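You operate a simulated robot arm through the tools that you are given. There is no shell and no other tool. Be economical: measure what you need, move in short steps, check, and stop when the job is done.

The job below is to be done with a simulated robot arm. You get a single attempt, and the scene is never put back.

TASK
Brush the black turntable clean, line up its yellow mark and lock it.
Fine: the grit goes into the grit tray; the orange brush goes back.

Only the result counts: the job must be done as asked and must still hold three seconds after the hand-in. Knocking over, shifting, dropping, spilling or breaking anything else fails it.

THE ROBOT
A 6-joint arm with a two-finger parallel gripper, fixed in place. Base frame: the origin is at the foot of the arm, x ahead of it, y to its left, z up; the work surface is at about z = 600. Units: mm, rad, N and s.
With the tool pointing down near the work surface it reaches from about 160 to 640 mm from the base axis. Its first joint turns from -1.152 to 1.152 rad. Payload 2.9 kg.
The tool frame sits at the grasp point between the pads (the TCP): z along the fingers, y along the line on which they close. The tips reach 30 mm beyond it. Largest opening 110 mm; finger width 20, thickness 10; the body of the gripper, 48 by 112 mm, starts 55 mm behind the TCP.
Orientation is that of the tool frame in the base frame, as a unit quaternion [w, x, y, z]. With the fingers straight down and closing along the base's y, the tool's x points along the base's -x, its y along +y and its z along -z.

THE INTERFACE
- The arm moves only by the tool servo_tool. Its argument "targets" is a list of rows, each a list of 7 numbers: the shift along the tool's x, y, z in mm, then the turn, a rotation vector about the tool's x, y, z in rad, then the finger opening in mm, from 0 to 110. In form: [[tx, ty, tz, ax, ay, az, hand], ...]. A call has 1 to 8 rows; each row is the pose to reach, as a shift and turn from the pose commanded when the call began, along the tool's axes at that moment. A row lasts 0.2 s, in which the tool goes at most 50 mm and 0.15 rad; a call with a longer step from one row to the next is refused whole, and so is a gripper value outside its range. Where a pose cannot be reached the arm comes as near as it can. A force on the tool above 40 N (or 10 N above the force at the start of the call, whichever is more), or a blocked arm, ends the call early, and 0.2 s more pass. The fingers move at their own pace (about 108 mm/s each) and stop on an object; they squeeze with about 39 N. The grip force told is the motor's: it shows also when the fingers shut on nothing. Time passes only in rows, and 0.2 s behind the last, so rows that repeat a pose let the fingers close. It gives the time, the measured TCP pose, the force on the tool (base axes), the opening and the grip force at its end, in the units of the frame above (readings bear some noise), and new pictures: "views" is both (left out), scene, wrist or none.
- Cameras (640 x 400 px; columns grow to the right, rows downward): "scene" is fixed at [88.6, 447.4, 1378.4]; the picture's right is [-0.61, -0.79, 0.00], its down [-0.48, 0.38, -0.79] and it looks along [0.62, -0.48, -0.61] (base axes); focal length 325 px, centre (320, 200). "wrist" rides on the gripper at [72, 17, -103] in the tool frame; the picture's right is [-0.23, 0.97, 0.00], its down [-0.76, -0.18, -0.62] and it looks along [-0.61, -0.14, 0.78] (tool axes); focal length 222 px, centre (320, 200).
- point_at(camera, pixels): for up to 12 pixels [column, row] of the newest picture of that camera ("zoom" is the newest enlarged one), the place [x, y, z] in the base frame of the surface seen there, good to about 2 mm. No time passes.
- enlarge(camera, box): a new picture of the part [left, top, right, bottom] of that camera's present view, enlarged. No time passes.
- close_job(): hands the job in; it is judged then, once.

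Work in short steps. Measure before you move; look again where a grasp or a placing could have gone wrong, and mend it. You have 80 turns and 170 pictures in all, those below and enlarged ones among them. Open the gripper and draw the arm clear of the work before you hand the job in, unless the task says otherwise; then end with one line.

The tools are called after ">>>" by a JSON object that holds its "name" and its "arguments". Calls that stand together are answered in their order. servo_tool: Moves the arm, as the interface text tells. Its arguments: {"type":"object","properties":{"targets":{"type":"array"},"views":{"type":"string","enum":["both","scene","wrist","none"]}},"required":["targets"]} The other tools are called the same way: point_at (camera, pixels) gives the place of the surface under pixels of a picture; enlarge (camera, box) takes an enlarged picture of a part of a camera's view; close_job () hands the job in.

At the start:

```text
clock: 0.0
tcp_pos: [475.9, -152.6, 987.8]
ee_rot: [-0.001, 0.0, 1.0, 0.0]
ft_force: [0.0, -0.2, 0.5]
width: 110.0
finger_force: 0.2
```

scene: 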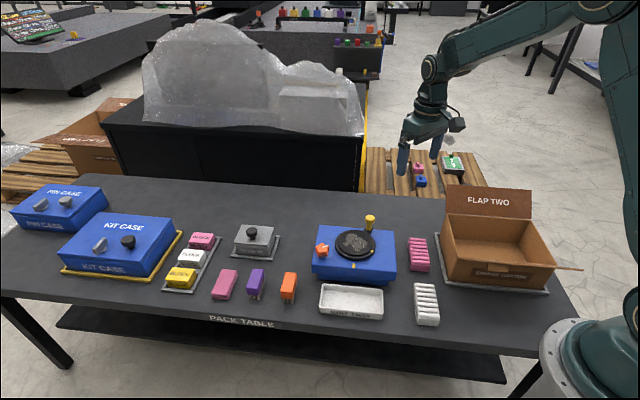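
wrist: 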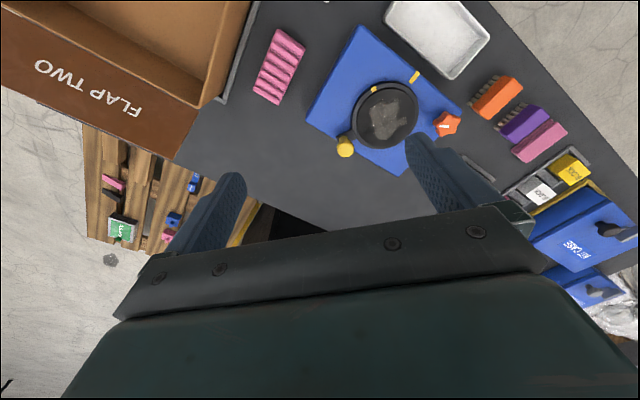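

The scene picture shows the turntable near (356,243), the orange brush near (289,287) and the tray near (351,301). I enlarge these before measuring.

>>> {"name": "enlarge", "arguments": {"camera": "scene", "box": [300, 200, 410, 325]}}

>>> {"name": "enlarge", "arguments": {"camera": "scene", "box": [200, 250, 320, 325]}}

>>> {"name": "enlarge", "arguments": {"camera": "wrist", "box": [300, 0, 580, 190]}}

>>> {"name": "point_at", "arguments": {"camera": "scene", "pixels": [[356, 243], [370, 218], [322, 250], [353, 266], [351, 301], [289, 280], [289, 295], [256, 280], [317, 275], [393, 277], [335, 243], [375, 243]]}}

```text
3.20 times, centred on (355, 262) of scene
```

zoom: 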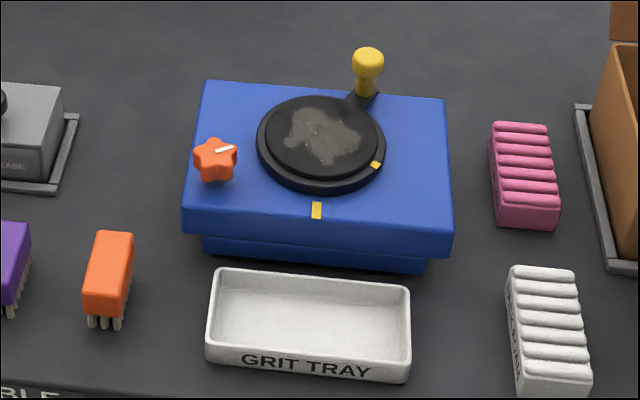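

```text
5.33 times, centred on (260, 288) of scene
```

zoom: 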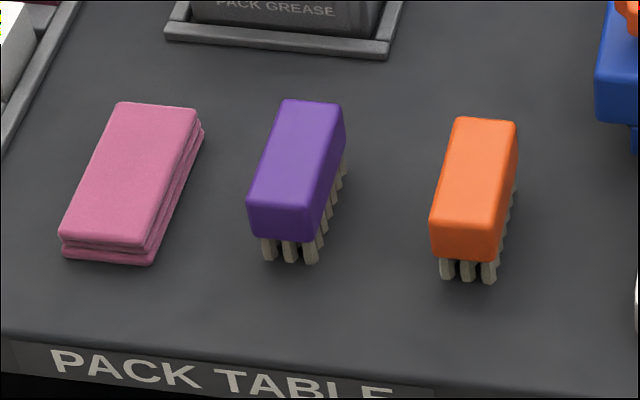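

```text
2.11 times, centred on (440, 95) of wrist
```

zoom: 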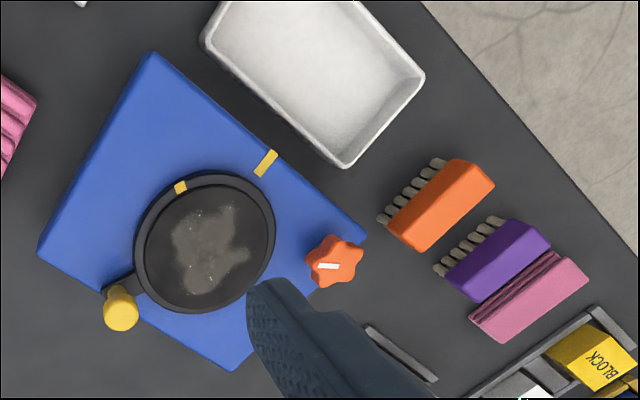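

```text
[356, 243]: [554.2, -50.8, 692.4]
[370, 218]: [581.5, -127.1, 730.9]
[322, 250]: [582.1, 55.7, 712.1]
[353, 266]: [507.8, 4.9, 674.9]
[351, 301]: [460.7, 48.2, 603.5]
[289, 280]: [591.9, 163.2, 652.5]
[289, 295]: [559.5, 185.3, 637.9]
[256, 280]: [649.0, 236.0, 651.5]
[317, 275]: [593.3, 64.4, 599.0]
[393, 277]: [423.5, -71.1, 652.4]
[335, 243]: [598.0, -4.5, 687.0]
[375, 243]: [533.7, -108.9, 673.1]
```

The orange brush lies bristles-down at zoom (475,190), and the disc has a yellow crank, a rim mark and a base mark. I measure the disc, knobs, base marks, tray and brush precisely.

>>> {"name": "enlarge", "arguments": {"camera": "scene", "box": [308, 208, 404, 268]}}

```text
6.67 times, centred on (356, 238) of scene
```

zoom: 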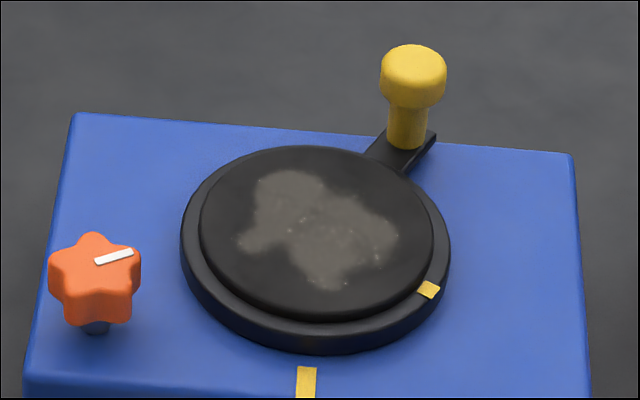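

Now I measure points on this enlarged view.

>>> {"name": "point_at", "arguments": {"camera": "zoom", "pixels": [[317, 232], [200, 235], [432, 245], [320, 148], [320, 314], [428, 290], [306, 380], [413, 62], [95, 265], [75, 116], [573, 156], [410, 150]]}}

>>> {"name": "point_at", "arguments": {"camera": "zoom", "pixels": [[98, 262], [130, 252], [90, 238], [95, 328], [388, 75], [440, 75], [407, 140], [185, 260], [448, 265], [340, 350], [28, 382], [588, 390]]}}

>>> {"name": "enlarge", "arguments": {"camera": "scene", "box": [264, 258, 400, 343]}}

```text
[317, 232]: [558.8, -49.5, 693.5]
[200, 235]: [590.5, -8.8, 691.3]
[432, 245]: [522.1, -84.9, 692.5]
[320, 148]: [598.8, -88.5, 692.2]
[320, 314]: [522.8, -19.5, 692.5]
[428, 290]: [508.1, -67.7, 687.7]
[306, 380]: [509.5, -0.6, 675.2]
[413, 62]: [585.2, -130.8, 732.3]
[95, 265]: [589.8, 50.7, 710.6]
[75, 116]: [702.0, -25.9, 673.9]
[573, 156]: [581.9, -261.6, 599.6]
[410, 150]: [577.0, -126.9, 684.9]
```

```text
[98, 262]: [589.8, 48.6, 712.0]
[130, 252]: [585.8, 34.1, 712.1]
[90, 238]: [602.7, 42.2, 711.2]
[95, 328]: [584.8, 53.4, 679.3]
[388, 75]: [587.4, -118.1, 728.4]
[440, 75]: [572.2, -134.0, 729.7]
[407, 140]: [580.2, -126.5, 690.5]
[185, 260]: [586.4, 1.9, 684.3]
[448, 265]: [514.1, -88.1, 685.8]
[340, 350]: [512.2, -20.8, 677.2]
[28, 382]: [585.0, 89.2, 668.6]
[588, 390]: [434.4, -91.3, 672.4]
```

```text
4.71 times, centred on (332, 300) of scene
```

zoom: 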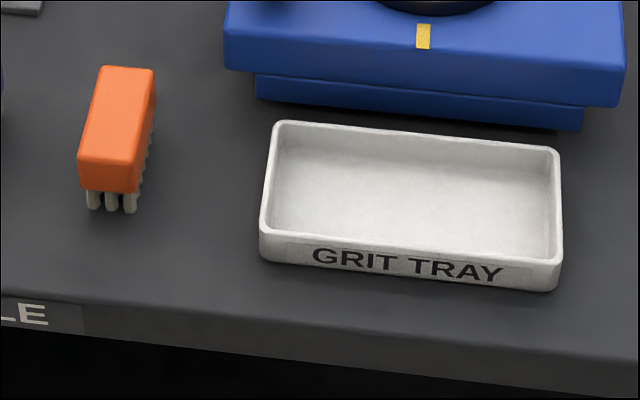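

The tray and brush are clear in this view; I measure their corners.

>>> {"name": "point_at", "arguments": {"camera": "zoom", "pixels": [[278, 123], [556, 150], [265, 232], [556, 264], [410, 190], [101, 70], [152, 72], [80, 156], [136, 160], [112, 205], [260, 95], [580, 128]]}}

>>> {"name": "point_at", "arguments": {"camera": "zoom", "pixels": [[423, 26], [423, 46], [226, 35], [620, 74], [226, 65], [112, 180], [96, 200], [130, 205], [116, 112], [150, 160]]}}

```text
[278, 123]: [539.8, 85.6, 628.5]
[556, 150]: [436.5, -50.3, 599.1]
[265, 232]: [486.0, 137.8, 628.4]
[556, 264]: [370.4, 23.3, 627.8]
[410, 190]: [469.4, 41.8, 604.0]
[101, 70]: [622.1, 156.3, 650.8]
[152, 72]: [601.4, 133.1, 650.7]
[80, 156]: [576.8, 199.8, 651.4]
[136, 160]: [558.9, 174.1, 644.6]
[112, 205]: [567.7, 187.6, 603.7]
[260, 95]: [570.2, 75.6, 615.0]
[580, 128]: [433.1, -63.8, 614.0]
```

```text
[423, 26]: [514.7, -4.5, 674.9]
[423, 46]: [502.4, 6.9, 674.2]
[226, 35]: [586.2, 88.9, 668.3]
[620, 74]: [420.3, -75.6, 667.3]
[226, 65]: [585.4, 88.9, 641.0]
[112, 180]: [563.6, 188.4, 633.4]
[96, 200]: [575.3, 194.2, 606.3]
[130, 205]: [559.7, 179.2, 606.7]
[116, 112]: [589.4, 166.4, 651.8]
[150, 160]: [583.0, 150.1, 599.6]
```

The base, tray and brush all lie at 45° to the base axes. The brush top centre is about (590,166,651) and its width runs along (-0.7,-0.7). I move towards it while turning the tool 45°.

>>> {"name": "servo_tool", "arguments": {"targets": [[-12, 33, 25, 0, 0, 0.098, 90], [-24, 66, 50, 0, 0, 0.196, 80], [-36, 99, 75, 0, 0, 0.294, 70], [-48, 132, 100, 0, 0, 0.392, 70], [-60, 165, 125, 0, 0, 0.49, 70], [-72, 198, 150, 0, 0, 0.588, 70], [-84, 231, 175, 0, 0, 0.686, 70], [-96, 264, 200, 0, 0, 0.785, 70]]}}

```text
clock: 1.8
tcp_pos: [571.2, 110.6, 785.7]
ee_rot: [0.0, 0.383, 0.924, 0.0]
ft_force: [-0.2, 0.3, -0.7]
width: 69.9
finger_force: 0.1
```

scene: 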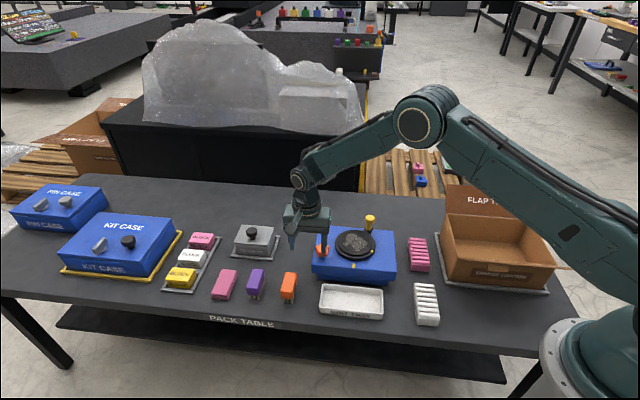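
wrist: 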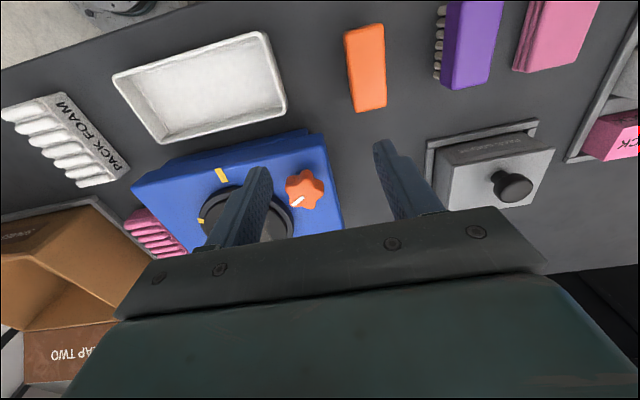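

The tool is turned as wanted. I measure the brush's top in the wrist view, corners about (346,32), (382,26), (387,106), (352,111).

>>> {"name": "point_at", "arguments": {"camera": "wrist", "pixels": [[348, 34], [381, 28], [384, 104], [354, 106], [366, 65]]}}

>>> {"name": "point_at", "arguments": {"camera": "scene", "pixels": [[286, 273], [296, 274], [281, 291], [293, 292]]}}

```text
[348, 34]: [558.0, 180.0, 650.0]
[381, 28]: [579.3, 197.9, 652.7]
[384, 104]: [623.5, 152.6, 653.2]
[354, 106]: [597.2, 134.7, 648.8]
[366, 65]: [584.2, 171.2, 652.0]
```

```text
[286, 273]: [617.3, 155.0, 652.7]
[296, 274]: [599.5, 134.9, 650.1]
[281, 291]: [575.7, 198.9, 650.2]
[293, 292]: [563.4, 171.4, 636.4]
```

Brush centre is (589.5,166.3), aligned at 45°. I go above it, then descend to TCP z≈641.

>>> {"name": "servo_tool", "arguments": {"targets": [[13, 26, 20, 0, 0, 0, 70], [26.4, 52.3, 40, 0, 0, 0, 70], [26.4, 52.3, 70, 0, 0, 0, 70], [26.4, 52.3, 90, 0, 0, 0, 70]]}}

```text
clock: 2.8
tcp_pos: [589.1, 165.9, 695.8]
ee_rot: [-0.001, 0.383, 0.924, 0.0]
ft_force: [0.1, -0.8, -1.0]
width: 70.3
finger_force: 0.1
```

scene: 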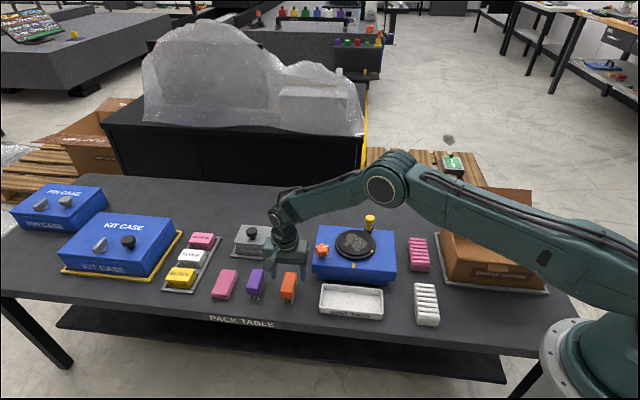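
wrist: 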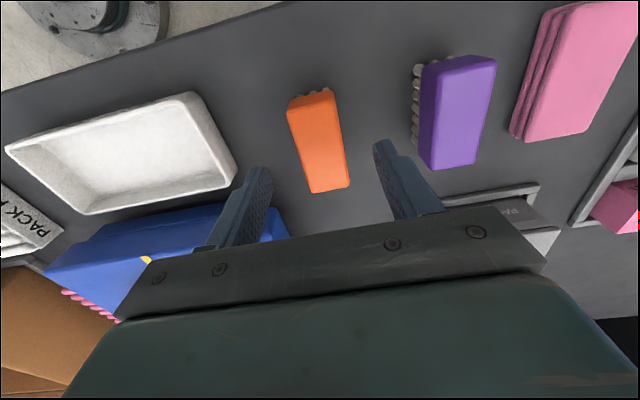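

The brush sits between the fingers (255..395, brush at ~325). I descend straight and close.

>>> {"name": "servo_tool", "arguments": {"targets": [[0, 0, 28, 0, 0, 0, 70], [0, 0, 54, 0, 0, 0, 70], [0, 0, 54, 0, 0, 0, 20], [0, 0, 54, 0, 0, 0, 20], [0, 0, 54, 0, 0, 0, 20]]}}

```text
clock: 4.0
tcp_pos: [588.3, 165.9, 643.2]
ee_rot: [0.0, 0.383, 0.924, 0.0]
ft_force: [0.5, -0.6, -0.1]
width: 33.3
finger_force: 38.7
```

scene: 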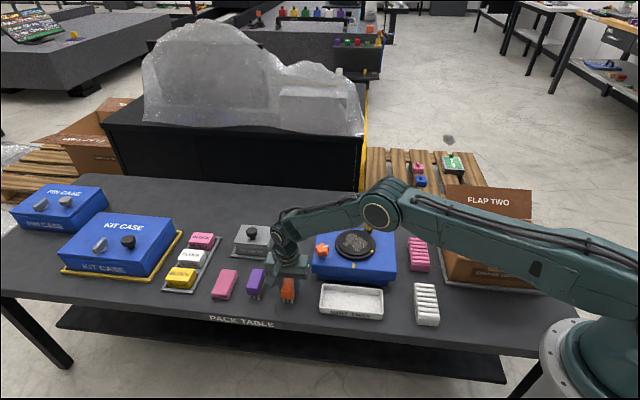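
wrist: 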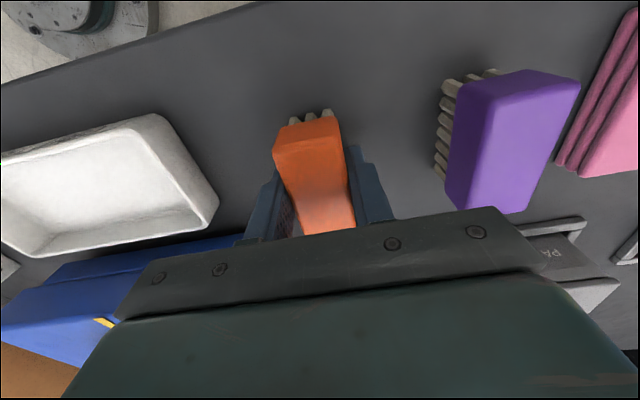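

The brush is held (33.3 mm, 38.7 N) at TCP (588.3,165.9,643.2), with its bristle tips about 43 mm below. I lift it 150 mm and start towards the disc, turning so that its long side faces the sweep.

>>> {"name": "servo_tool", "arguments": {"targets": [[0, 0, -50, 0, 0, 0, 20], [0, 0, -100, 0, 0, 0, 20], [0, 0, -149, 0, 0, 0, 20], [-25, -25, -150, 0, 0, -0.14, 20], [-50, -50, -150, 0, 0, -0.28, 20], [-75, -75, -150, 0, 0, -0.42, 20], [-100, -100, -150, 0, 0, -0.56, 20], [-125, -125, -150, 0, 0, -0.7, 20]], "views": "scene"}}

```text
clock: 5.8
tcp_pos: [591.6, -8.9, 794.0]
ee_rot: [0.001, 0.041, 0.999, 0.001]
ft_force: [0.1, -0.2, -0.1]
width: 33.3
finger_force: 39.0
```

scene: 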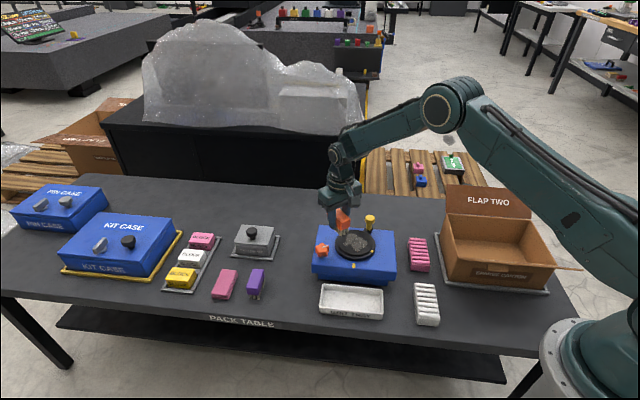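

I finish the turn and go to the start of the stroke, behind the grit at about (587,-78), still high.

>>> {"name": "servo_tool", "arguments": {"targets": [[0, -12, 0, 0, 0, -0.145, 20], [0, -24, 0, 0, 0, -0.29, 20], [-1, -36, 0, 0, 0, -0.435, 20], [-1, -48, 0, 0, 0, -0.58, 20], [-1, -60, 0, 0, 0, -0.725, 20], [-1, -69, 0, 0, 0, -0.87, 20]]}}

```text
clock: 7.2
tcp_pos: [585.9, -80.0, 793.7]
ee_rot: [0.0, -0.383, 0.924, 0.0]
ft_force: [0.0, 0.1, -1.9]
width: 33.4
finger_force: 38.7
```

scene: 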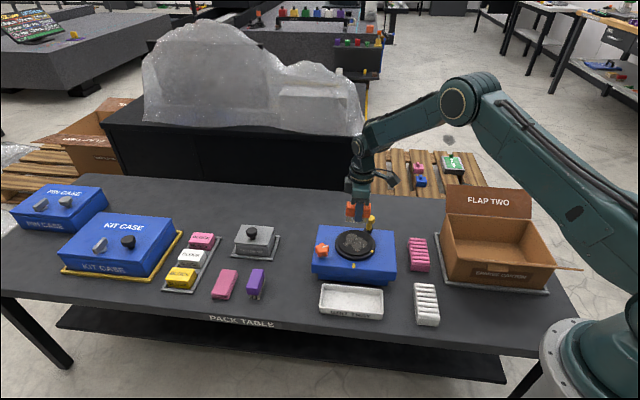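
wrist: 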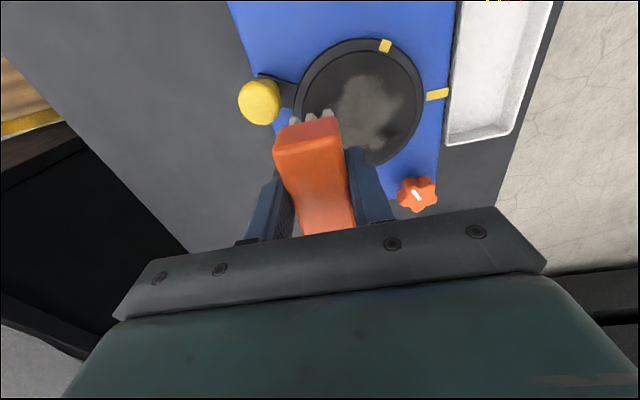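

The brush points along the base's long side, TCP at about v=-41 behind centre. I shift 8 mm away from the yellow crank and lower to just above the disc.

>>> {"name": "servo_tool", "arguments": {"targets": [[-7.8, 4, 0, 0, 0, 0, 20], [-7.8, 4, 30, 0, 0, 0, 20], [-7.8, 4, 50, 0, 0, 0, 20], [-7.8, 4, 56, 0, 0, 0, 20], [-7.8, 4, 58, 0, 0, 0, 20]]}}

>>> {"name": "enlarge", "arguments": {"camera": "scene", "box": [308, 190, 404, 268]}}

```text
clock: 8.4
tcp_pos: [588.1, -71.7, 737.0]
ee_rot: [0.0, -0.383, 0.924, 0.0]
ft_force: [-5.2, 1.1, 10.1]
width: 33.2
finger_force: 39.1
```

scene: 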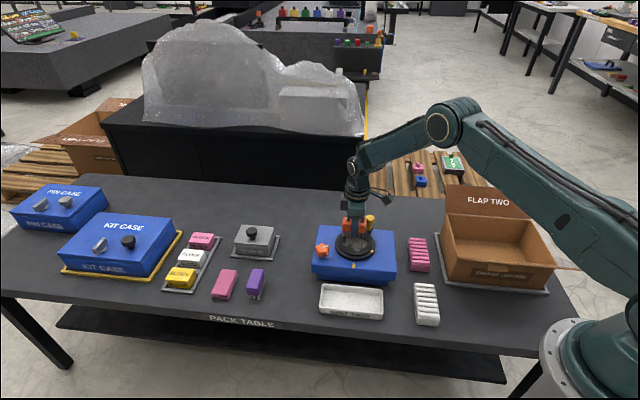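
wrist: 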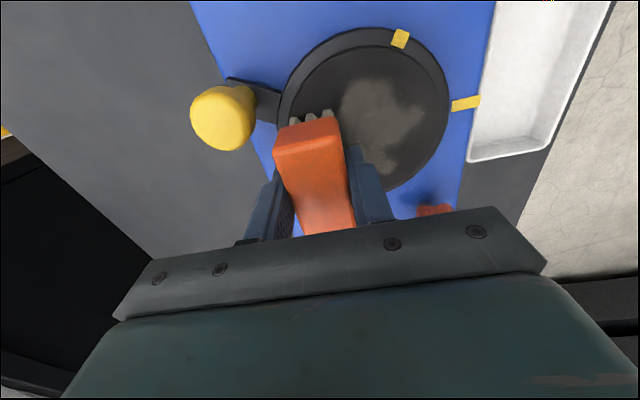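

```text
5.13 times, centred on (356, 229) of scene
```

zoom: 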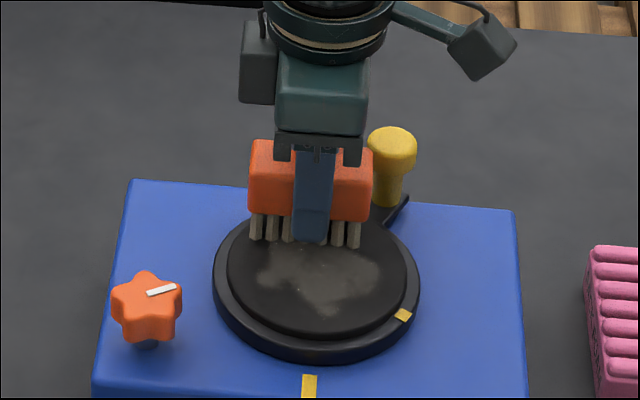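

The bristles touch the disc (10 N up). I sweep slowly along +tool-y, towards the tray.

>>> {"name": "servo_tool", "arguments": {"targets": [[0, 8, 0, 0, 0, 0, 20], [0, 16, 0, 0, 0, 0, 20], [0, 24, 0, 0, 0, 0, 20], [0, 32, 0, 0, 0, 0, 20], [0, 40, 0, 0, 0, 0, 20]], "views": "wrist"}}

>>> {"name": "enlarge", "arguments": {"camera": "scene", "box": [308, 208, 404, 268]}}

```text
clock: 9.6
tcp_pos: [562.7, -42.5, 736.4]
ee_rot: [0.001, -0.382, 0.924, -0.001]
ft_force: [5.9, -4.9, 14.2]
width: 33.6
finger_force: 39.4
```

wrist: 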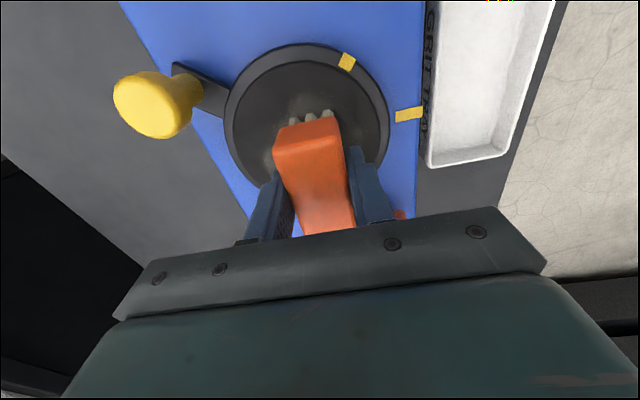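

```text
6.67 times, centred on (356, 238) of scene
```

zoom: 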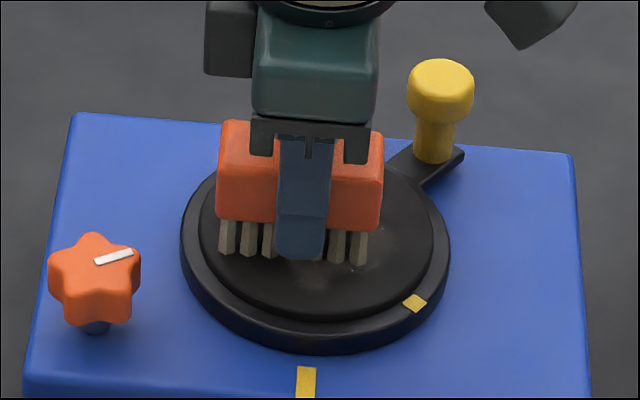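

The patch fades under the brush, and the disc has turned slightly. I carry on to the disc's front edge.

>>> {"name": "servo_tool", "arguments": {"targets": [[0, 8, 0, 0, 0, 0, 20], [0, 16, 0, 0, 0, 0, 20], [0, 24, 0, 0, 0, 0, 20], [0, 32, 0, 0, 0, 0, 20], [0, 40, 0, 0, 0, 0, 20]], "views": "wrist"}}

>>> {"name": "enlarge", "arguments": {"camera": "scene", "box": [308, 208, 404, 268]}}

```text
clock: 10.8
tcp_pos: [533.2, -13.1, 736.4]
ee_rot: [0.001, -0.382, 0.924, -0.002]
ft_force: [8.3, -6.5, 22.8]
width: 33.4
finger_force: 39.2
```

wrist: 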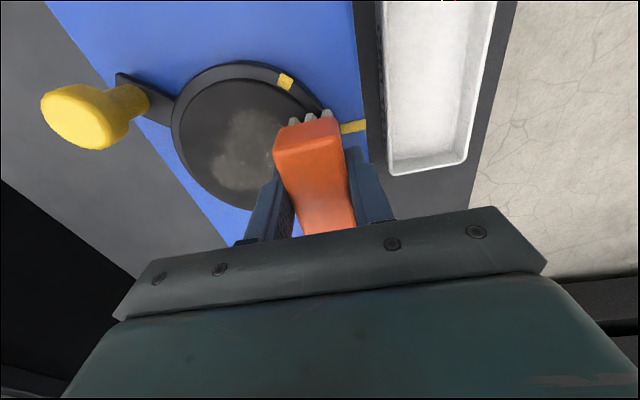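

```text
6.67 times, centred on (356, 238) of scene
```

zoom: 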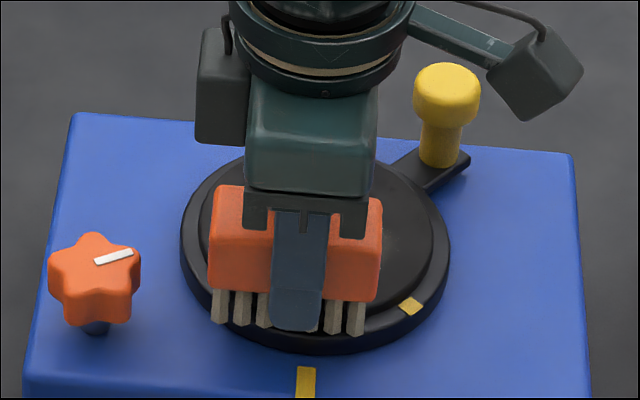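

Faint grit remains on the disc in the wrist view around (240,155). I continue the stroke off the disc and out over the tray to see where the swept grit goes.

>>> {"name": "servo_tool", "arguments": {"targets": [[0, 10, 0, 0, 0, 0, 20], [0, 22, 0, 0, 0, 0, 20], [0, 38, -1, 0, 0, 0, 20], [0, 55, -2, 0, 0, 0, 20], [0, 75, -2, 0, 0, 0, 20], [0, 100, -2, 0, 0, 0, 20]]}}

>>> {"name": "enlarge", "arguments": {"camera": "scene", "box": [300, 208, 410, 325]}}

>>> {"name": "enlarge", "arguments": {"camera": "wrist", "box": [60, 20, 440, 240]}}

```text
clock: 12.2
tcp_pos: [461.9, 57.1, 737.6]
ee_rot: [0.0, -0.383, 0.924, 0.0]
ft_force: [0.2, 0.2, -0.7]
width: 33.5
finger_force: 39.0
```

scene: 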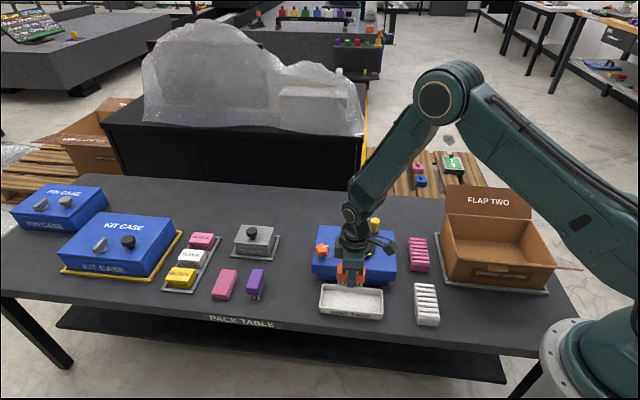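
wrist: 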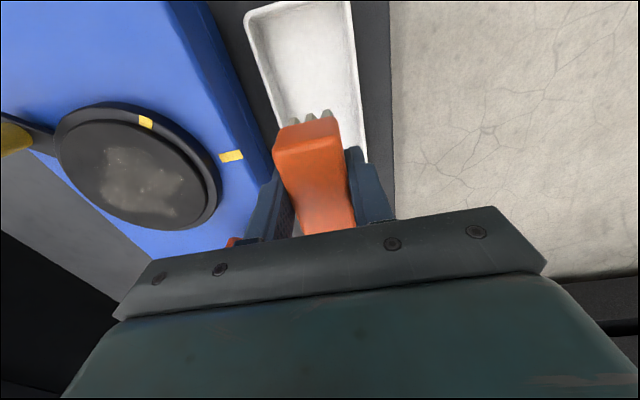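

```text
3.42 times, centred on (355, 266) of scene
```

zoom: 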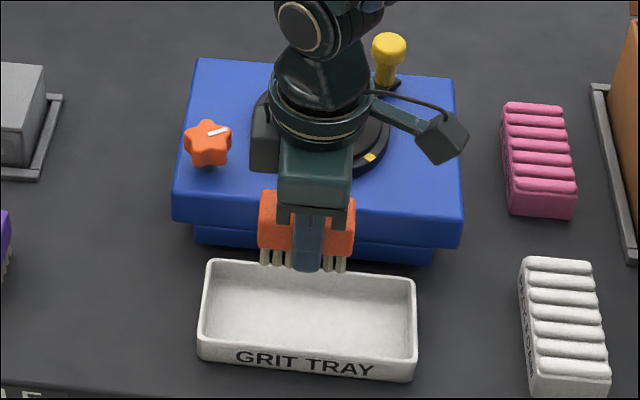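

```text
1.68 times, centred on (250, 130) of wrist
```

zoom: 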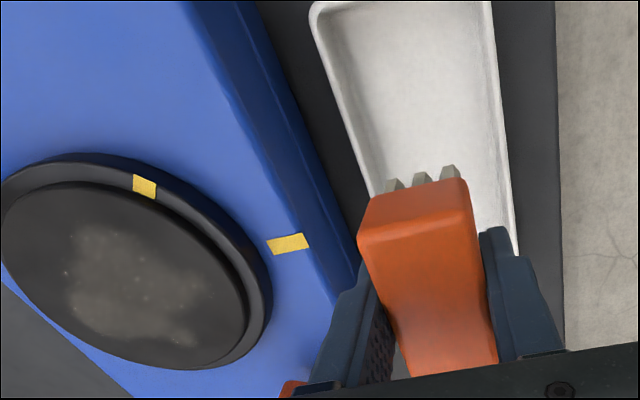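

The disc patch is fainter but the same shape, so more strokes are needed. I lift, return behind the grit and press again.

>>> {"name": "servo_tool", "arguments": {"targets": [[0, -10, -18, 0, 0, 0, 20], [4, -55, -20, 0, 0, 0, 20], [9, -100, -20, 0, 0, 0, 20], [9, -145, -20, 0, 0, 0, 20], [9, -177, -18, 0, 0, 0, 20], [9, -177, -5, 0, 0, 0, 20], [9, -177, 1.7, 0, 0, 0, 20]], "views": "none"}}

>>> {"name": "servo_tool", "arguments": {"targets": [[0, 12, 0, 0, 0, 0, 20], [0, 24, 0, 0, 0, 0, 20], [0, 36, 0, 0, 0, 0, 20], [0, 48, 0, 0, 0, 0, 20], [0, 60, 0, 0, 0, 0, 20], [0, 72, 0, 0, 0, 0, 20], [0, 88, 0, 0, 0, 0, 20], [0, 105, -2, 0, 0, 0, 20]], "views": "wrist"}}

>>> {"name": "enlarge", "arguments": {"camera": "wrist", "box": [60, 20, 440, 240]}}

```text
clock: 13.8
tcp_pos: [581.2, -75.6, 736.8]
ee_rot: [-0.001, -0.382, 0.924, 0.0]
ft_force: [-2.1, 0.8, 5.4]
width: 33.3
finger_force: 38.3
```

```text
clock: 15.6
tcp_pos: [503.7, 0.2, 735.1]
ee_rot: [-0.003, -0.384, 0.923, 0.002]
ft_force: [-0.4, -0.9, -0.5]
width: 33.6
finger_force: 39.0
```

wrist: 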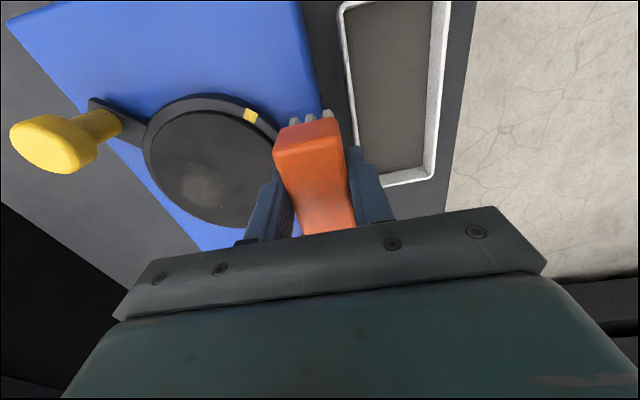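

```text
1.68 times, centred on (250, 130) of wrist
```

zoom: 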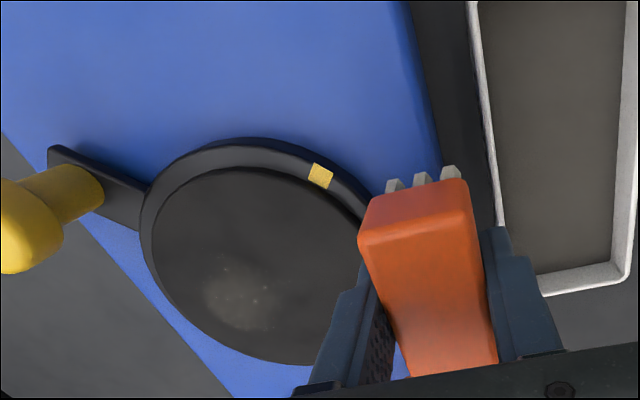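

The tray floor is now grey with grit, so sweeping towards it works. A small patch remains at wrist (202,188); I measure it and the disc's mark and crank.

>>> {"name": "point_at", "arguments": {"camera": "wrist", "pixels": [[202, 188], [185, 180], [220, 200], [250, 116], [57, 140], [160, 180]]}}

```text
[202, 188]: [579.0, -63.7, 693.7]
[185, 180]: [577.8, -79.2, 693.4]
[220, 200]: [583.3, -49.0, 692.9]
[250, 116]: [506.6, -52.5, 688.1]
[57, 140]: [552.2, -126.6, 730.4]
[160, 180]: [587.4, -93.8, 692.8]
```

The remaining patch lies around v=-24, u=-5. I return further back (v≈-43) and repeat the stroke.

>>> {"name": "servo_tool", "arguments": {"targets": [[-2, -20, -18, 0, 0, 0, 20], [-9, -60, -20, 0, 0, 0, 20], [-9, -100, -20, 0, 0, 0, 20], [-9, -117, -18, 0, 0, 0, 20], [-9, -117, -5, 0, 0, 0, 20], [-9, -117, 1.7, 0, 0, 0, 20]], "views": "none"}}

>>> {"name": "servo_tool", "arguments": {"targets": [[0, 12, 0, 0, 0, 0, 20], [0, 26, 0, 0, 0, 0, 20], [0, 40, 0, 0, 0, 0, 20], [0, 54, 0, 0, 0, 0, 20], [0, 68, 0, 0, 0, 0, 20], [0, 82, 0, 0, 0, 0, 20], [0, 98, 0, 0, 0, 0, 20], [0, 117, -2, 0, 0, 0, 20]], "views": "wrist"}}

>>> {"name": "enlarge", "arguments": {"camera": "wrist", "box": [60, 20, 440, 240]}}

```text
clock: 17.0
tcp_pos: [595.1, -77.8, 737.8]
ee_rot: [0.0, -0.383, 0.924, 0.0]
ft_force: [-1.0, -0.8, -0.9]
width: 33.2
finger_force: 38.0
```

```text
clock: 18.8
tcp_pos: [511.2, 3.9, 738.6]
ee_rot: [0.001, -0.383, 0.924, 0.0]
ft_force: [0.1, -0.1, -1.5]
width: 33.3
finger_force: 38.7
```

wrist: 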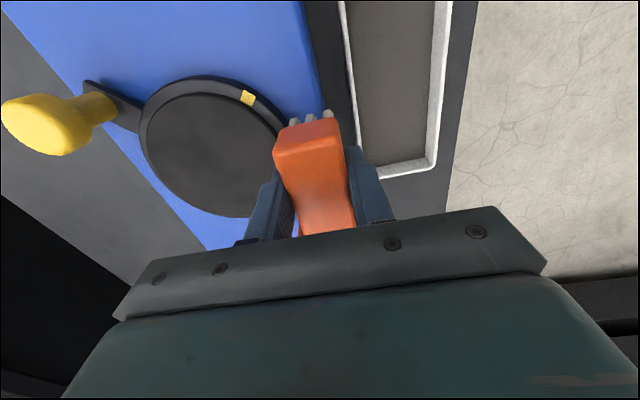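

```text
1.68 times, centred on (250, 130) of wrist
```

zoom: 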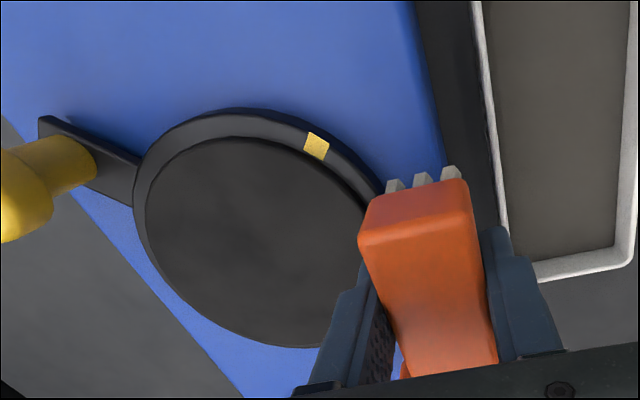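

The disc now looks clean. I lift and head back towards the brush's place, turning back, then check the disc from the scene camera.

>>> {"name": "servo_tool", "arguments": {"targets": [[0, 0, -45, 0, 0, 0, 20], [-22, 8, -55, 0, 0, 0.14, 20], [-45, 16, -55, 0, 0, 0.28, 20], [-70, 24, -55, 0, 0, 0.42, 20], [-95, 32, -55, 0, 0, 0.56, 20], [-120, 42, -55, 0, 0, 0.7, 20], [-145, 52, -55, 0, 0, 0.84, 20], [-169, 60, -55, 0, 0, 0.98, 20]], "views": "scene"}}

>>> {"name": "enlarge", "arguments": {"camera": "scene", "box": [308, 208, 404, 268]}}

>>> {"name": "enlarge", "arguments": {"camera": "scene", "box": [264, 258, 400, 343]}}

```text
clock: 20.6
tcp_pos: [587.0, 169.1, 793.3]
ee_rot: [0.0, 0.098, 0.995, 0.0]
ft_force: [0.5, -0.1, -1.6]
width: 33.4
finger_force: 38.9
```

scene: 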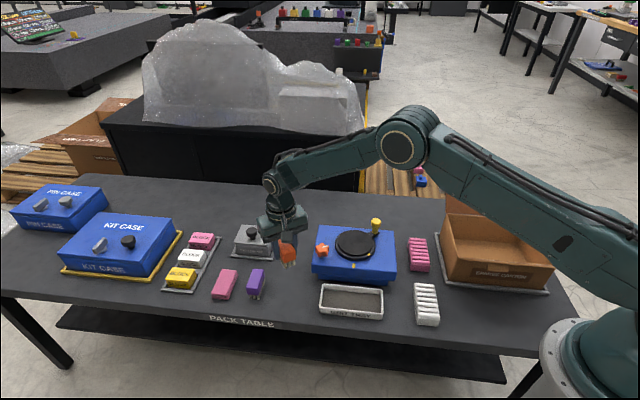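

```text
6.67 times, centred on (356, 238) of scene
```

zoom: 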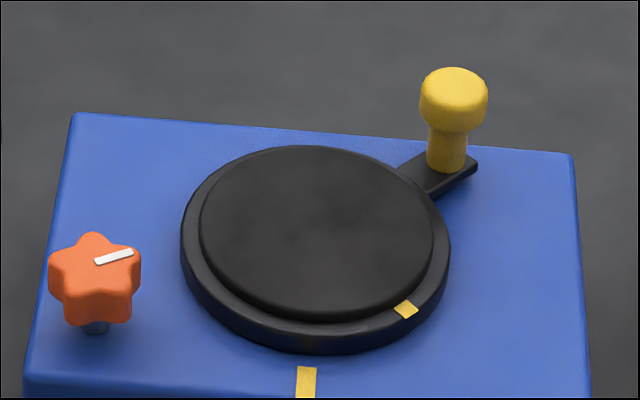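

```text
4.71 times, centred on (332, 300) of scene
```

zoom: 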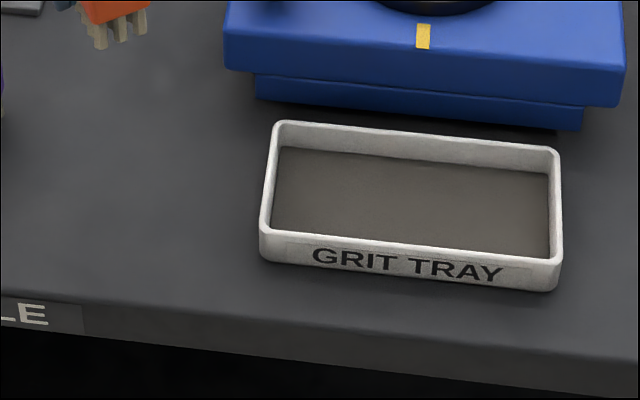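

Tray is filled; the disc looks clean but slightly mottled near its back. I zoom closer to be sure.

>>> {"name": "enlarge", "arguments": {"camera": "scene", "box": [332, 226, 380, 256]}}

```text
13.33 times, centred on (356, 241) of scene
```

zoom: 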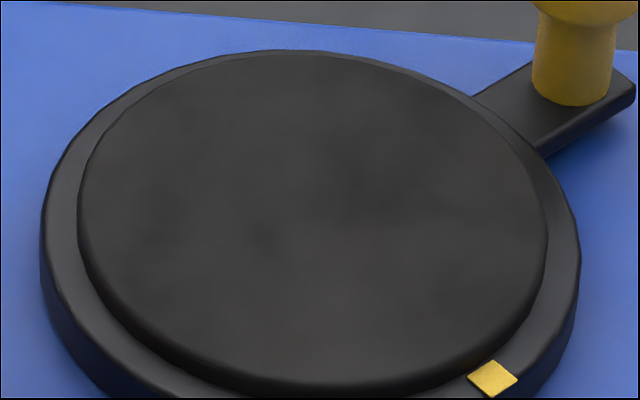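

The disc is clean. I finish the turn over the brush's place and descend to a little above the table.

>>> {"name": "servo_tool", "arguments": {"targets": [[-2, -3, 10, 0, 0, 0.148, 20], [-2, -3, 20, 0, 0, 0.296, 20], [-2, -3, 30, 0, 0, 0.444, 20], [-2, -3, 50, 0, 0, 0.591, 20], [-2, -3, 90, 0, 0, 0.591, 20], [-2, -3, 125, 0, 0, 0.591, 20], [-2, -3, 140, 0, 0, 0.591, 20]]}}

>>> {"name": "enlarge", "arguments": {"camera": "scene", "box": [200, 230, 320, 325]}}

```text
clock: 22.2
tcp_pos: [591.2, 165.7, 654.7]
ee_rot: [-0.001, 0.384, 0.923, 0.0]
ft_force: [-0.1, 0.7, -0.8]
width: 33.3
finger_force: 38.7
```

scene: 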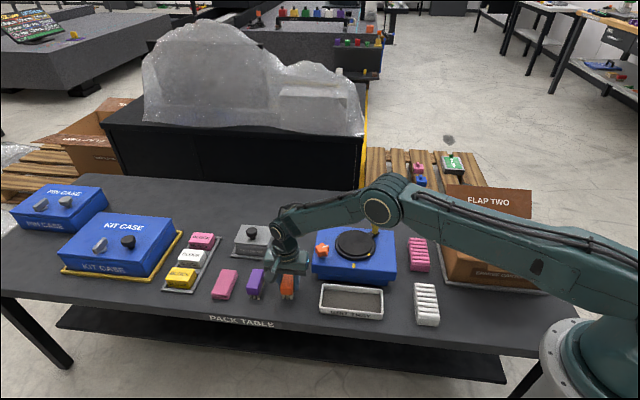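
wrist: 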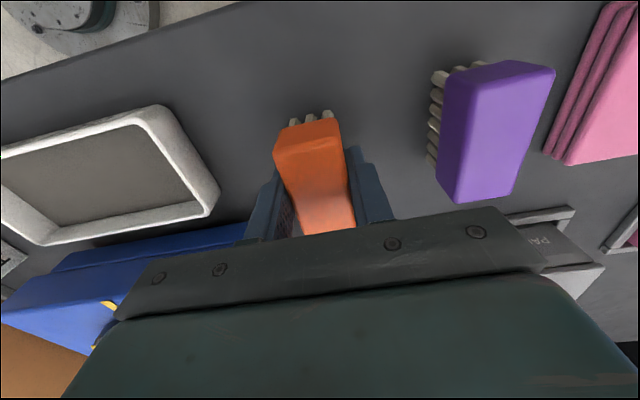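

```text
4.21 times, centred on (260, 278) of scene
```

zoom: 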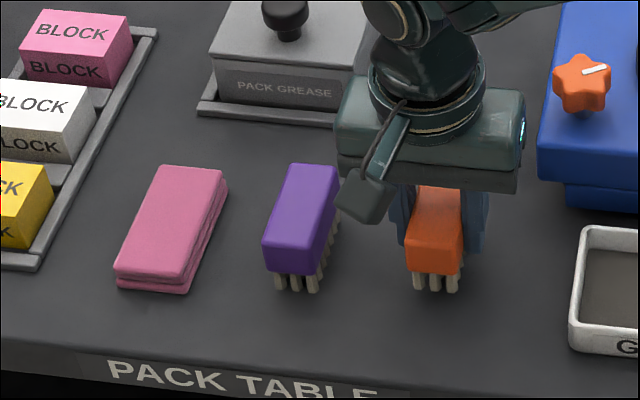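

Brush hangs upright, about 11 mm above its place. I correct ~3 mm, lower it until it touches and then open.

>>> {"name": "servo_tool", "arguments": {"targets": [[2, -1.8, 5, 0, 0, 0, 20], [2, -1.8, 9, 0, 0, 0, 20], [2, -1.8, 11, 0, 0, 0, 20]], "views": "none"}}

```text
clock: 23.0
tcp_pos: [587.4, 165.9, 643.2]
ee_rot: [0.0, 0.383, 0.924, 0.0]
ft_force: [-0.4, -0.1, 1.8]
width: 33.2
finger_force: 39.0
```

Height is the same as at the pick (643.2), with slight contact. I open to 66 and rise straight up.

>>> {"name": "servo_tool", "arguments": {"targets": [[0, 0, 0.3, 0, 0, 0, 40], [0, 0, 0.3, 0, 0, 0, 66], [0, 0, 0.3, 0, 0, 0, 66], [0, 0, -35, 0, 0, 0, 66], [0, 0, -80, 0, 0, 0, 66], [0, 0, -125, 0, 0, 0, 66]]}}

>>> {"name": "enlarge", "arguments": {"camera": "scene", "box": [200, 250, 320, 325]}}

>>> {"name": "enlarge", "arguments": {"camera": "scene", "box": [308, 208, 404, 268]}}

```text
clock: 24.4
tcp_pos: [589.5, 165.6, 771.6]
ee_rot: [0.0, 0.383, 0.924, 0.0]
ft_force: [0.5, -0.5, 0.1]
width: 66.1
finger_force: 0.1
```

scene: 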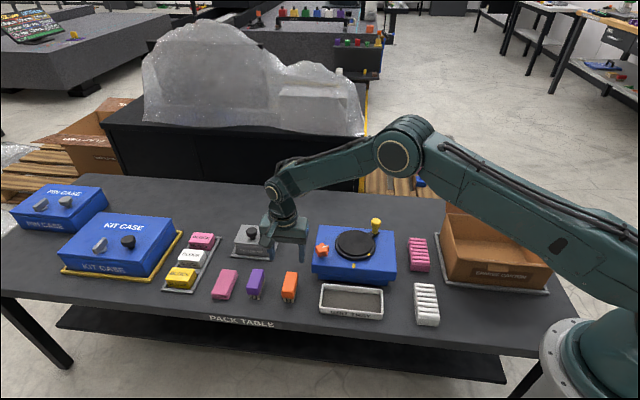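
wrist: 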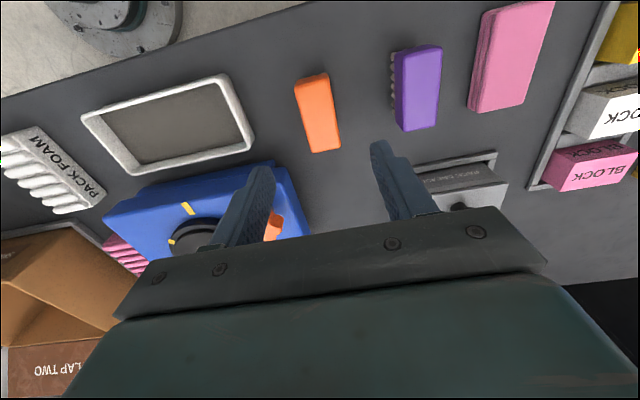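

```text
5.33 times, centred on (260, 288) of scene
```

zoom: 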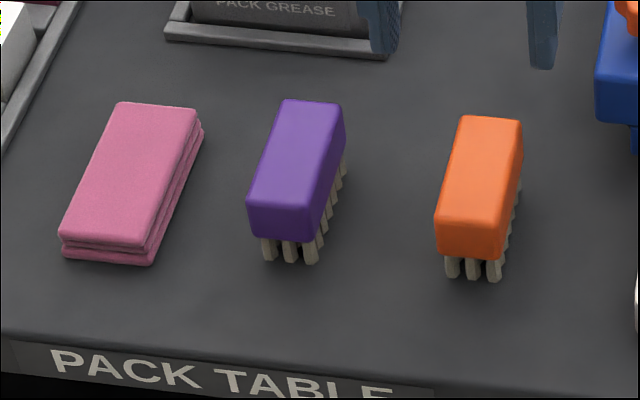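

```text
6.67 times, centred on (356, 238) of scene
```

zoom: 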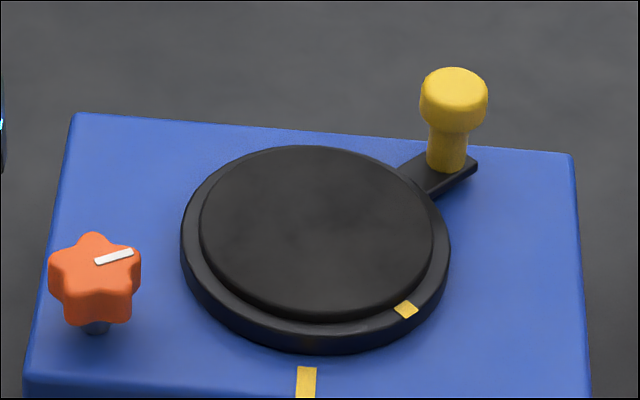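

The brush is back in place within about 1–2 mm. Now I measure the crank, the rim mark and the base mark.

>>> {"name": "point_at", "arguments": {"camera": "zoom", "pixels": [[453, 82], [425, 105], [482, 105], [446, 150], [432, 140], [464, 145], [447, 170], [406, 309], [306, 370], [306, 395], [475, 165], [437, 190]]}}

>>> {"name": "point_at", "arguments": {"camera": "zoom", "pixels": [[97, 263], [131, 252], [110, 256], [51, 262], [92, 236], [139, 265], [85, 285], [121, 285]]}}

```text
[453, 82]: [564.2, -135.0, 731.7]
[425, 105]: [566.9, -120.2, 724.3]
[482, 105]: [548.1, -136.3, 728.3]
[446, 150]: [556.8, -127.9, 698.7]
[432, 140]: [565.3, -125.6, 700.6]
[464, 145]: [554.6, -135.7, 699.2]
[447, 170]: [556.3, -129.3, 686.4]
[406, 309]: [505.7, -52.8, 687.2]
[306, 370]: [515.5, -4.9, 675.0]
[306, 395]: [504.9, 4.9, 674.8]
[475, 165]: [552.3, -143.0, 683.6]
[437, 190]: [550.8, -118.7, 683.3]
```

```text
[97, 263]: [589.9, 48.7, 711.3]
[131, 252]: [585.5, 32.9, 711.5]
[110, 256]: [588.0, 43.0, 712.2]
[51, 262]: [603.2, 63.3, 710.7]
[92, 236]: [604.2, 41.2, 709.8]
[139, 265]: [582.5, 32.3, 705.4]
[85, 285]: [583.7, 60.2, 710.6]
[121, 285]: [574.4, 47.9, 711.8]
```

The crank top is at about (562.5,-133.5,732), radius 84 about the centre (559,-50). The rim mark is at 183° and must get to 135°. I travel to above the crank, turning the tool so it closes along the final tangent.

>>> {"name": "servo_tool", "arguments": {"targets": [[-16, -19, -10, 0, 0, -0.14, 66], [-32, -39, -20, 0, 0, -0.28, 66], [-48, -58, -20, 0, 0, -0.42, 66], [-65, -78, -20, 0, 0, -0.56, 66], [-81, -97, -20, 0, 0, -0.7, 66], [-97, -117, -20, 0, 0, -0.84, 66], [-114, -136, -20, 0, 0, -0.98, 66], [-130, -156, -20, 0, 0, -1.12, 66]], "views": "none"}}

```text
clock: 26.2
tcp_pos: [569.8, -38.3, 789.0]
ee_rot: [0.0, -0.167, 0.986, 0.0]
ft_force: [0.0, -0.8, -0.1]
width: 66.0
finger_force: 0.0
```

I finish the approach to above the crank.

>>> {"name": "servo_tool", "arguments": {"targets": [[10, -22, 0, 0, 0, -0.113, 66], [20, -44, 0, 0, 0, -0.226, 66], [29, -66, 0, 0, 0, -0.339, 66], [38.2, -87.5, 0, 0, 0, -0.451, 66]]}}

>>> {"name": "enlarge", "arguments": {"camera": "scene", "box": [308, 190, 404, 268]}}

```text
clock: 27.2
tcp_pos: [561.7, -131.8, 788.0]
ee_rot: [-0.001, -0.384, 0.923, 0.0]
ft_force: [0.0, -0.9, 0.5]
width: 65.8
finger_force: 0.1
```

scene: 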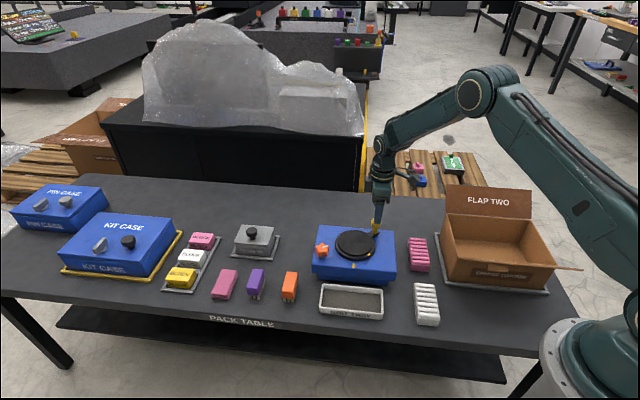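
wrist: 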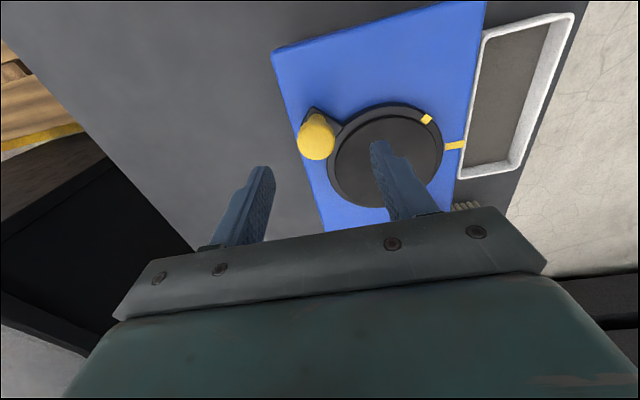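

```text
5.13 times, centred on (356, 229) of scene
```

zoom: 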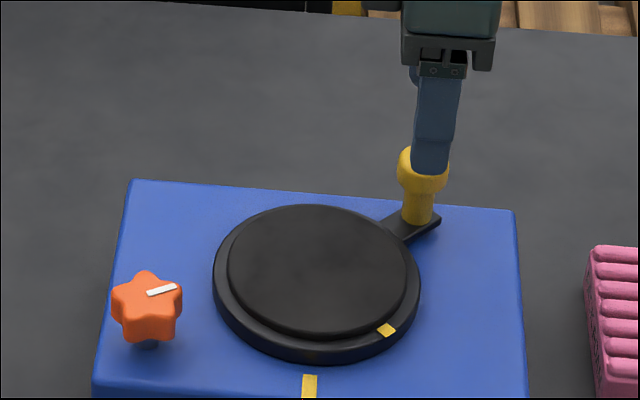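

I check the crank's top in the wrist picture at (317,135).

>>> {"name": "point_at", "arguments": {"camera": "wrist", "pixels": [[314, 124], [317, 140], [303, 140], [332, 138], [318, 155], [426, 120], [454, 145]]}}

```text
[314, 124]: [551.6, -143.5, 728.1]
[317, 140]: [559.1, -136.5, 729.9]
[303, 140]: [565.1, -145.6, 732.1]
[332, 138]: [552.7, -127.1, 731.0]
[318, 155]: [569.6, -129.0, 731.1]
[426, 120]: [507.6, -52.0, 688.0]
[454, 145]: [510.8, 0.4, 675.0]
```

Crank centre is about (560,-136). I centre on it and descend to TCP z≈727, then close.

>>> {"name": "servo_tool", "arguments": {"targets": [[4.2, -1.8, 0, 0, 0, 0, 60], [4.2, -1.8, 30, 0, 0, 0, 60], [4.2, -1.8, 50, 0, 0, 0, 60], [4.2, -1.8, 61, 0, 0, 0, 60], [4.2, -1.8, 61, 0, 0, 0, 15], [4.2, -1.8, 61, 0, 0, 0, 15], [4.2, -1.8, 61, 0, 0, 0, 15]]}}

>>> {"name": "enlarge", "arguments": {"camera": "scene", "box": [308, 190, 404, 268]}}

```text
clock: 28.8
tcp_pos: [560.1, -137.6, 726.1]
ee_rot: [0.0, -0.382, 0.924, 0.0]
ft_force: [0.3, -0.1, 0.3]
width: 29.2
finger_force: 45.2
```

scene: 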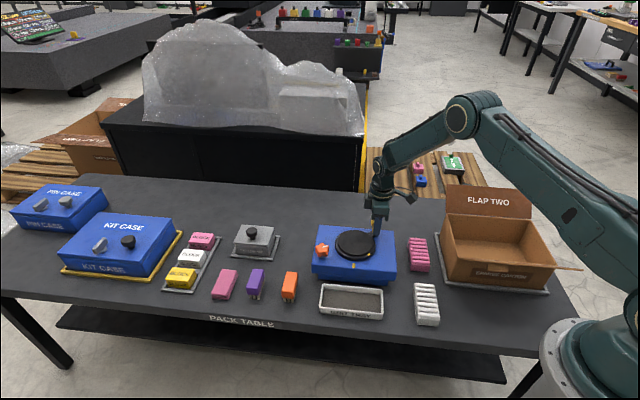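
wrist: 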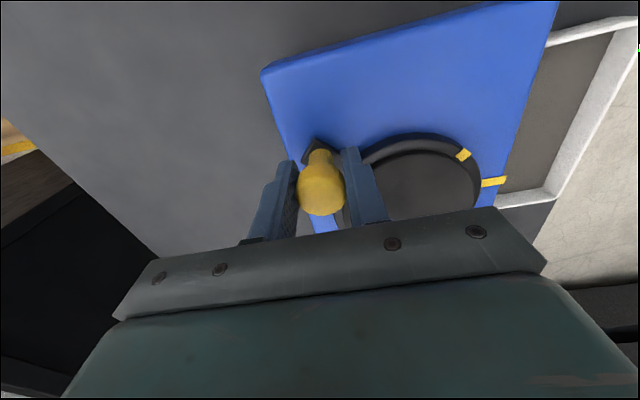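

```text
5.13 times, centred on (356, 229) of scene
```

zoom: 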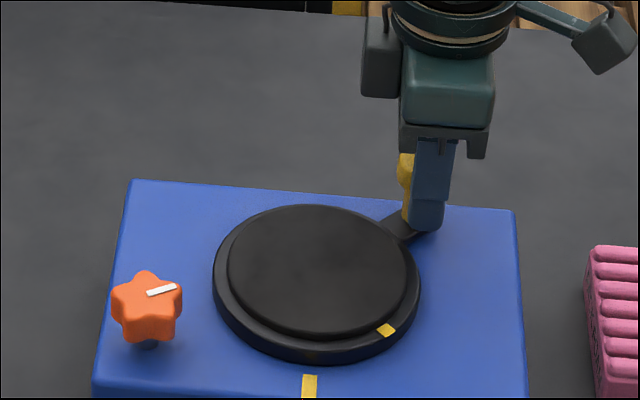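

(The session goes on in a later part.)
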